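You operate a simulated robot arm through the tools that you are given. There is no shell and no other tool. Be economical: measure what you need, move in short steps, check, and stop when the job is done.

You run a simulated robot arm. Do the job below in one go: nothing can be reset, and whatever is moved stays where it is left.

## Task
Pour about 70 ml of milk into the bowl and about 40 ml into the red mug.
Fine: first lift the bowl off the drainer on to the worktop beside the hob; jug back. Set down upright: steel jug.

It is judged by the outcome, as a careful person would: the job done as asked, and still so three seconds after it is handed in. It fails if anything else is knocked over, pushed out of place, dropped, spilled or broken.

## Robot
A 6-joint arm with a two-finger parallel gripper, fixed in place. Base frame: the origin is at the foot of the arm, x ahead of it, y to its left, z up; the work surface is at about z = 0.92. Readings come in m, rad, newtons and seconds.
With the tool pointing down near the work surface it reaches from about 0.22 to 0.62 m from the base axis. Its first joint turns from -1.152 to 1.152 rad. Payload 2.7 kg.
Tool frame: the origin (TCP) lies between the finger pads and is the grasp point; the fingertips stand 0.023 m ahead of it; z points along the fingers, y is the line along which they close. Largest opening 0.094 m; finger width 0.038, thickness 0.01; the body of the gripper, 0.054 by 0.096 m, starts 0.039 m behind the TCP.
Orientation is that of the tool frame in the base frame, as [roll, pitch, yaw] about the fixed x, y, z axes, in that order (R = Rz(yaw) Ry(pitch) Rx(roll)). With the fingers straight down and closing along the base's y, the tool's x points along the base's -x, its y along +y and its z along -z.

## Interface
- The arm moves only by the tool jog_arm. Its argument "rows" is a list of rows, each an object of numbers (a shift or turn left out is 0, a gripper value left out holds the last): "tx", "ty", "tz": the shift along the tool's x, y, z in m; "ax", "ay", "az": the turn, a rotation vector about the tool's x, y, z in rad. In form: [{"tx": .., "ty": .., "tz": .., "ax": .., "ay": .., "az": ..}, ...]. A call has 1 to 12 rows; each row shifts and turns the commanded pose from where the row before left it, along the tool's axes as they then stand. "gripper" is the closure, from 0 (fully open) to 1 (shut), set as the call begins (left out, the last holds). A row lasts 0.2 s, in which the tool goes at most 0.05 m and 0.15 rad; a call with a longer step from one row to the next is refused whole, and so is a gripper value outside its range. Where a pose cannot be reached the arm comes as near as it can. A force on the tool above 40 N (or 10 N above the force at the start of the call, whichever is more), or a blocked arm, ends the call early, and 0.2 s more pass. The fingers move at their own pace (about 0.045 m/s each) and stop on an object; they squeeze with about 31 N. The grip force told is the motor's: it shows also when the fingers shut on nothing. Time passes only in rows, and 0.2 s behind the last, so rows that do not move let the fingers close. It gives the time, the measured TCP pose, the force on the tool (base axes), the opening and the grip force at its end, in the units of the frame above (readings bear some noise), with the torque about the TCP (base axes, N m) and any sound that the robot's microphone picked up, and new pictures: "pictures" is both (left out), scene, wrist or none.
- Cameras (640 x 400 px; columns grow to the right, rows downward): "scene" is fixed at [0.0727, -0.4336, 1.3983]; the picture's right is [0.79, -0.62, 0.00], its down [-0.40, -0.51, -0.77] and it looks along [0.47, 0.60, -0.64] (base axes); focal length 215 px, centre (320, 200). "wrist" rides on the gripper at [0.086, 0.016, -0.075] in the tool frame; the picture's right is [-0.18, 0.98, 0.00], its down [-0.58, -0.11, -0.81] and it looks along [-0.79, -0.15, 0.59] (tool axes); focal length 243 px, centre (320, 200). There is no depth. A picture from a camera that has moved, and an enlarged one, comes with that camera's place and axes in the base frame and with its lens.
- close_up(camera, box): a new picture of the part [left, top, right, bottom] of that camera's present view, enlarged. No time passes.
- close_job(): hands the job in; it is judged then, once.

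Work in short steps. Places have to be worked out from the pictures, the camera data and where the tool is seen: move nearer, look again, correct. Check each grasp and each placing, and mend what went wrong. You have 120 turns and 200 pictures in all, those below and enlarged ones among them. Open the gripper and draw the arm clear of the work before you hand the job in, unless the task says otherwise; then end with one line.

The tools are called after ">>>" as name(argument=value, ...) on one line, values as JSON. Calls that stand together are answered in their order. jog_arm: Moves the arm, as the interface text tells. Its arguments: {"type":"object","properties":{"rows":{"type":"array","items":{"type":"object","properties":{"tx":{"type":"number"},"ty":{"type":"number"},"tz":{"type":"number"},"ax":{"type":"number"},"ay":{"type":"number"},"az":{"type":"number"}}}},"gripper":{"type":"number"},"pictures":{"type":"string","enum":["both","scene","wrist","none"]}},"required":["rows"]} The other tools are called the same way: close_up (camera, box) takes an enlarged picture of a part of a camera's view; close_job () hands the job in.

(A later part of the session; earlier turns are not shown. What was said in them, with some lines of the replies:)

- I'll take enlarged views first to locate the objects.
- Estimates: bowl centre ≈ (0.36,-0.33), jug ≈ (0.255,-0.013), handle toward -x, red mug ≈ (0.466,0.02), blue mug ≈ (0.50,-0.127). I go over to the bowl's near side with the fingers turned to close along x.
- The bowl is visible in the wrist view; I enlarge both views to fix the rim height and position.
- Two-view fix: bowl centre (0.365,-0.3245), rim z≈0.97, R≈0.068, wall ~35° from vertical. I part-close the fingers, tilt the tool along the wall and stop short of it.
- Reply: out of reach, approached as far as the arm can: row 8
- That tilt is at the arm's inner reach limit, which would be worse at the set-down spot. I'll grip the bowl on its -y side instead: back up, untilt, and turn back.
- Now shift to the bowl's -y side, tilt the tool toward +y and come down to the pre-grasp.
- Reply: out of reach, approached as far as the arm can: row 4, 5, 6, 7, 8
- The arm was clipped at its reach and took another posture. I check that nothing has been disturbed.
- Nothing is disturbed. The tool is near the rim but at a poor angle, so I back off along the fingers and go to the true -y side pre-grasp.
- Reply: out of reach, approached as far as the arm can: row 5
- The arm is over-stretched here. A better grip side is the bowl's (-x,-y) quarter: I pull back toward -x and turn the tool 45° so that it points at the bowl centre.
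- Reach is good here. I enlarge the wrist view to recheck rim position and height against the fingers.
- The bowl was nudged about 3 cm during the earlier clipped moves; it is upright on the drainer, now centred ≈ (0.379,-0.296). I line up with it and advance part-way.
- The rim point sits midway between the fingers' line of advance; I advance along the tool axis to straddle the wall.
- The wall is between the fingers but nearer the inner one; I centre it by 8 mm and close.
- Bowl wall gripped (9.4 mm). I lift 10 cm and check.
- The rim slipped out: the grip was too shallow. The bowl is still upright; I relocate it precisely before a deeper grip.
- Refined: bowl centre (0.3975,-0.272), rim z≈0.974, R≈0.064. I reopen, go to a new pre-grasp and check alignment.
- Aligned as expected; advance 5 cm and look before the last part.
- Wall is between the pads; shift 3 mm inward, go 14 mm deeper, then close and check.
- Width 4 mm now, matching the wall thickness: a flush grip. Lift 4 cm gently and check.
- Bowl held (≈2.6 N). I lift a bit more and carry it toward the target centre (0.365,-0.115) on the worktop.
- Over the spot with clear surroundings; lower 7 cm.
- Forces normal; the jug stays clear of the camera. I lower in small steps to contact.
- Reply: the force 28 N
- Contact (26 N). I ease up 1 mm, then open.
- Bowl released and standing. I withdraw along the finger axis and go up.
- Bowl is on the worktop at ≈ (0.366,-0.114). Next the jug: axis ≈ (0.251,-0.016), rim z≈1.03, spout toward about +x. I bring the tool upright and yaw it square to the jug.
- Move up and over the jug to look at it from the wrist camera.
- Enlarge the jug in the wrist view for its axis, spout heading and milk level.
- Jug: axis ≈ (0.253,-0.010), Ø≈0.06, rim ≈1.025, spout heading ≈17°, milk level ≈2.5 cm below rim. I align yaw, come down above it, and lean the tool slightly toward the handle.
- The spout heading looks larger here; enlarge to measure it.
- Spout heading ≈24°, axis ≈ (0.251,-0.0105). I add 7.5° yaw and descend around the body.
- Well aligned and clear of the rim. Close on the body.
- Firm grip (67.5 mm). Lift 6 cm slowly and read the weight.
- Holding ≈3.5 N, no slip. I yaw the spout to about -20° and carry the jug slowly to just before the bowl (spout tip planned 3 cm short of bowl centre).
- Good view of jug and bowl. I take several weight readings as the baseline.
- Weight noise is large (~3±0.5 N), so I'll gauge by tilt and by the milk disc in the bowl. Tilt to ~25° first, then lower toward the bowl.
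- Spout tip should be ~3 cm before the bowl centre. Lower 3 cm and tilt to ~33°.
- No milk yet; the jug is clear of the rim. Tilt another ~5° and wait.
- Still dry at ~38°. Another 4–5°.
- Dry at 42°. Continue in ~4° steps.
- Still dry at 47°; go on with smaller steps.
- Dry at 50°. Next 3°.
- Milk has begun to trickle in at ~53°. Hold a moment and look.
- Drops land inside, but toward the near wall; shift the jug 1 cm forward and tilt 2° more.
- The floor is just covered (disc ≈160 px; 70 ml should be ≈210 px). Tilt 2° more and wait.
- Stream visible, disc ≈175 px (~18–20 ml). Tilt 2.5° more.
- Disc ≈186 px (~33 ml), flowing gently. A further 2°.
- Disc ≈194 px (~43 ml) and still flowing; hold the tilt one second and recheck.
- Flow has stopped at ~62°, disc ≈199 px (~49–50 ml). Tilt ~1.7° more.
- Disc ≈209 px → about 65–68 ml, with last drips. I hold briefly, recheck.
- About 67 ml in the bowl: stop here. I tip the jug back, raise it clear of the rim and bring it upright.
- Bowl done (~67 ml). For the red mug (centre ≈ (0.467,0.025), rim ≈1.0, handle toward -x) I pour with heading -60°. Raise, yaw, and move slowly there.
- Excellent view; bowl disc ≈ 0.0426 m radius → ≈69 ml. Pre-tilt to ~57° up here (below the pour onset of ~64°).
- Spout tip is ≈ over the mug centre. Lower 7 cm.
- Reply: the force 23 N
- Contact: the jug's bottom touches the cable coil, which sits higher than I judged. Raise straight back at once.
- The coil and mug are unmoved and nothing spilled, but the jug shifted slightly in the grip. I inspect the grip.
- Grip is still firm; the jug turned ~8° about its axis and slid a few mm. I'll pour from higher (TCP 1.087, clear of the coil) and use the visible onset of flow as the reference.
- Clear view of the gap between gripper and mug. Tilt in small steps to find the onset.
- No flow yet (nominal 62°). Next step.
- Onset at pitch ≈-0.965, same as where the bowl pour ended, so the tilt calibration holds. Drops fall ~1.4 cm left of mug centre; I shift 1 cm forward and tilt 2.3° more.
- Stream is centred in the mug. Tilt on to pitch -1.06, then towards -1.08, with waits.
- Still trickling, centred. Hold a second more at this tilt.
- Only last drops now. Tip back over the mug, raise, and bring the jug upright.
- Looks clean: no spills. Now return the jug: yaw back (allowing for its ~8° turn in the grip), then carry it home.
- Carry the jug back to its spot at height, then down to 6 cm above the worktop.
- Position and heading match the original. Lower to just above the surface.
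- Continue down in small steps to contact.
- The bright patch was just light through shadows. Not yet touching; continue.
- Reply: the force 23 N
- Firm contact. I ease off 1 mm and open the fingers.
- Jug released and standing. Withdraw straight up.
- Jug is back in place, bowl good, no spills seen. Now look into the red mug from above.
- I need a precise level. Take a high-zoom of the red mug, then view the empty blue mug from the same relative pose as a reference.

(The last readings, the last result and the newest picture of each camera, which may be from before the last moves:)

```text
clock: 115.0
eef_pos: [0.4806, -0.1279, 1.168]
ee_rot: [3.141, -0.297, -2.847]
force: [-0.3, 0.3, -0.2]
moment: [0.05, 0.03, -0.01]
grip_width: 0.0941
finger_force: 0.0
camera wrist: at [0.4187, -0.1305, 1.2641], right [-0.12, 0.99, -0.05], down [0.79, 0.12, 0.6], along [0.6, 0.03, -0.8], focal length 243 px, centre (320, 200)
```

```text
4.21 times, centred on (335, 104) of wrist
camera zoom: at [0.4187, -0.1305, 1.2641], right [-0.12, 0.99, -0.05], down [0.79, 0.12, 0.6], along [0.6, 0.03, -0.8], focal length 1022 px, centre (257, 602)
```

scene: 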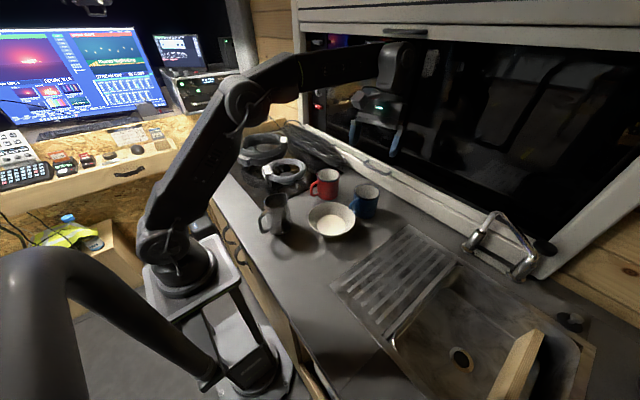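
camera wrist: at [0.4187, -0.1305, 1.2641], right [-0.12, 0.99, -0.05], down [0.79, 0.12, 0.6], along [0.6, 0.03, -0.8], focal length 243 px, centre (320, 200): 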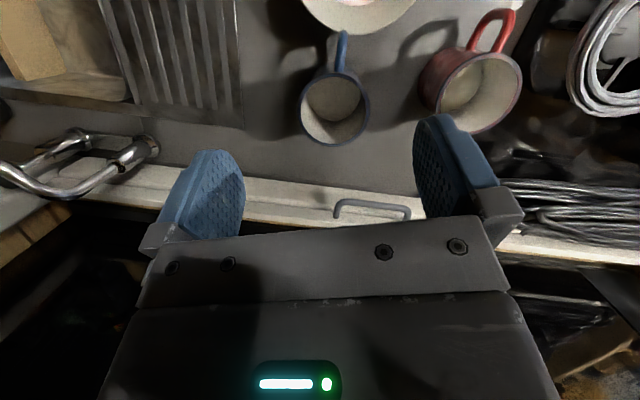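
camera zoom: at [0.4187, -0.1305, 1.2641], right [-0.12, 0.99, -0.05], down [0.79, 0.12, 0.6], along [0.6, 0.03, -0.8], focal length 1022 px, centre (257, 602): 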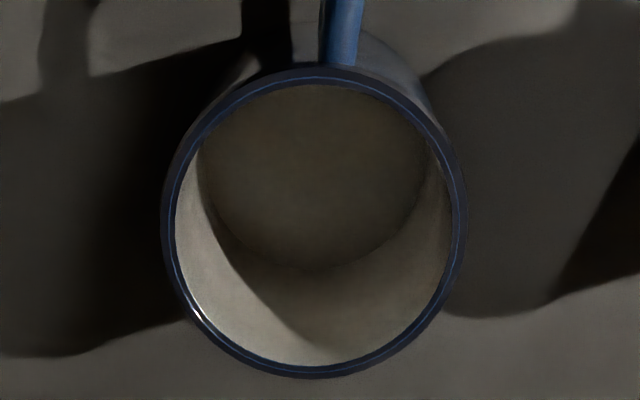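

Estimate: red mug milk ≈8.7 mm deep, ≈35 ml. I refine with tighter zooms of the blue reference and then the red mug.

>>> close_up(camera="wrist", box=[316, 110, 352, 152])

>>> jog_arm(rows=[{"tx": -0.001, "ty": 0.0305}, {"tx": -0.001, "ty": 0.0305}, {"tx": -0.001, "ty": 0.0305}, {"tx": -0.001, "ty": 0.0305}, {"tx": -0.001, "ty": 0.0305}, {}], pictures="none")

>>> close_up(camera="wrist", box=[310, 112, 346, 154])

```text
9.52 times, centred on (334, 131) of wrist
camera zoom: at [0.4187, -0.1305, 1.2641], right [-0.12, 0.99, -0.05], down [0.79, 0.12, 0.6], along [0.6, 0.03, -0.8], focal length 2311 px, centre (187, 857)
```

zoom: 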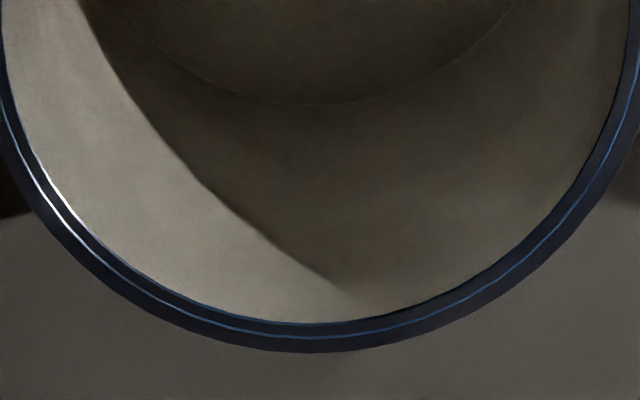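

```text
clock: 116.4
eef_pos: [0.442, 0.0196, 1.1677]
ee_rot: [3.139, -0.3, -2.847]
force: [-0.5, 0.7, -0.6]
moment: [-0.02, -0.01, -0.02]
grip_width: 0.094
finger_force: 0.0
```

```text
9.52 times, centred on (328, 133) of wrist
camera zoom: at [0.38, 0.0184, 1.2645], right [-0.12, 0.99, -0.05], down [0.79, 0.12, 0.6], along [0.6, 0.03, -0.8], focal length 2311 px, centre (244, 838)
```

zoom: 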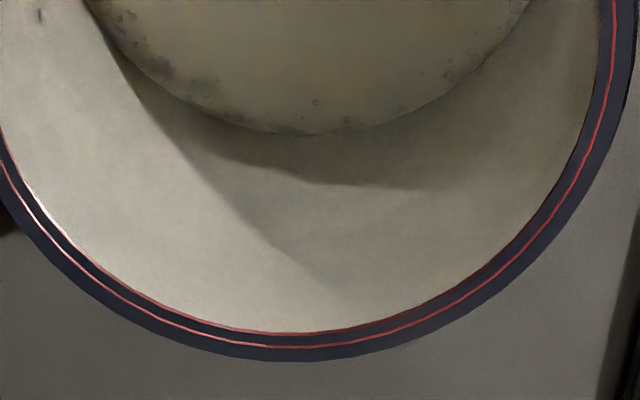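

Relative to the blue reference the milk stands ≈10–11 mm deep → about 40–44 ml: good. I raise the arm clear and make a last check for spills.

>>> jog_arm(rows=[{"tx": 0.012, "tz": -0.0382}, {"tx": 0.012, "tz": -0.0382}, {"tx": 0.035, "tz": 0.01}, {"tx": 0.035, "tz": 0.01}, {"tx": 0.035, "tz": 0.01}])

>>> close_up(camera="scene", box=[220, 130, 420, 265])

>>> close_up(camera="wrist", box=[100, 0, 500, 200])

```text
clock: 117.6
eef_pos: [0.3281, -0.0131, 1.2377]
ee_rot: [3.142, -0.297, -2.848]
force: [0.7, -0.5, 0.5]
moment: [-0.01, -0.05, 0.01]
grip_width: 0.0942
finger_force: 0.1
out of reach, approached as far as the arm can: row 2
camera wrist: at [0.267, -0.0161, 1.3336], right [-0.12, 0.99, -0.05], down [0.79, 0.12, 0.6], along [0.6, 0.03, -0.8], focal length 243 px, centre (320, 200)
```

scene: 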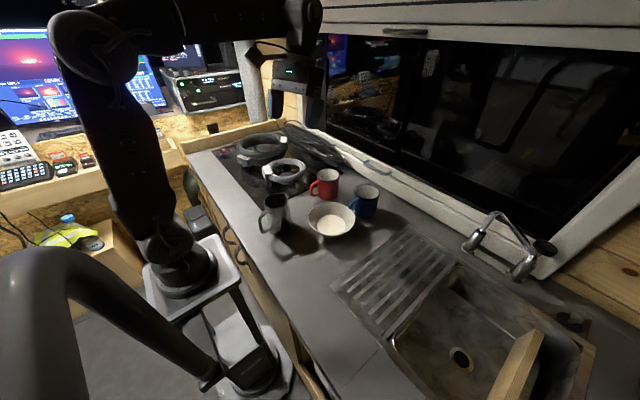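
wrist: 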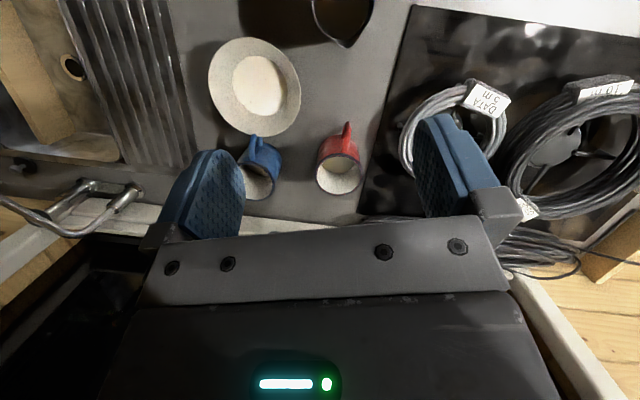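

```text
2.96 times, centred on (320, 198) of scene
camera zoom: at [0.0728, -0.4336, 1.3983], right [0.79, -0.62, 0.0], down [-0.4, -0.51, -0.77], along [0.47, 0.6, -0.64], focal length 637 px, centre (320, 207)
```

zoom: 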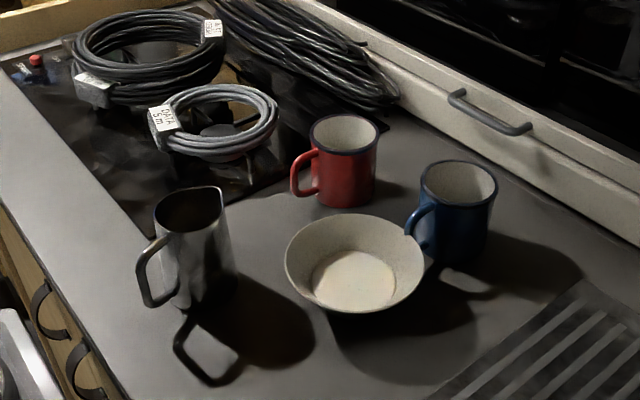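

```text
1.60 times, centred on (300, 100) of wrist
camera zoom: at [0.267, -0.0161, 1.3336], right [-0.12, 0.99, -0.05], down [0.79, 0.12, 0.6], along [0.6, 0.03, -0.8], focal length 388 px, centre (352, 360)
```

zoom: 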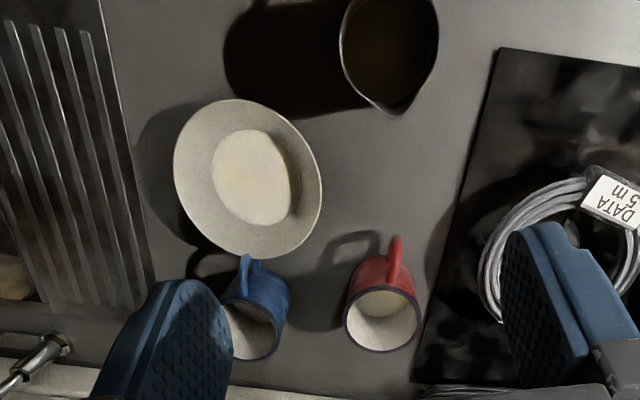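

Everything is upright in its place, the worktop is clean, and the gripper is open and clear. Handing in.

>>> close_job()

```text
The job is handed in.
```

The bowl is on the worktop beside the hob with about 70 ml of milk, the red mug holds about 40 ml, and the steel jug is back upright in its place; both amounts are read from pictures, the jug once pressed lightly on the cable coil without moving it, and I saw no spills.
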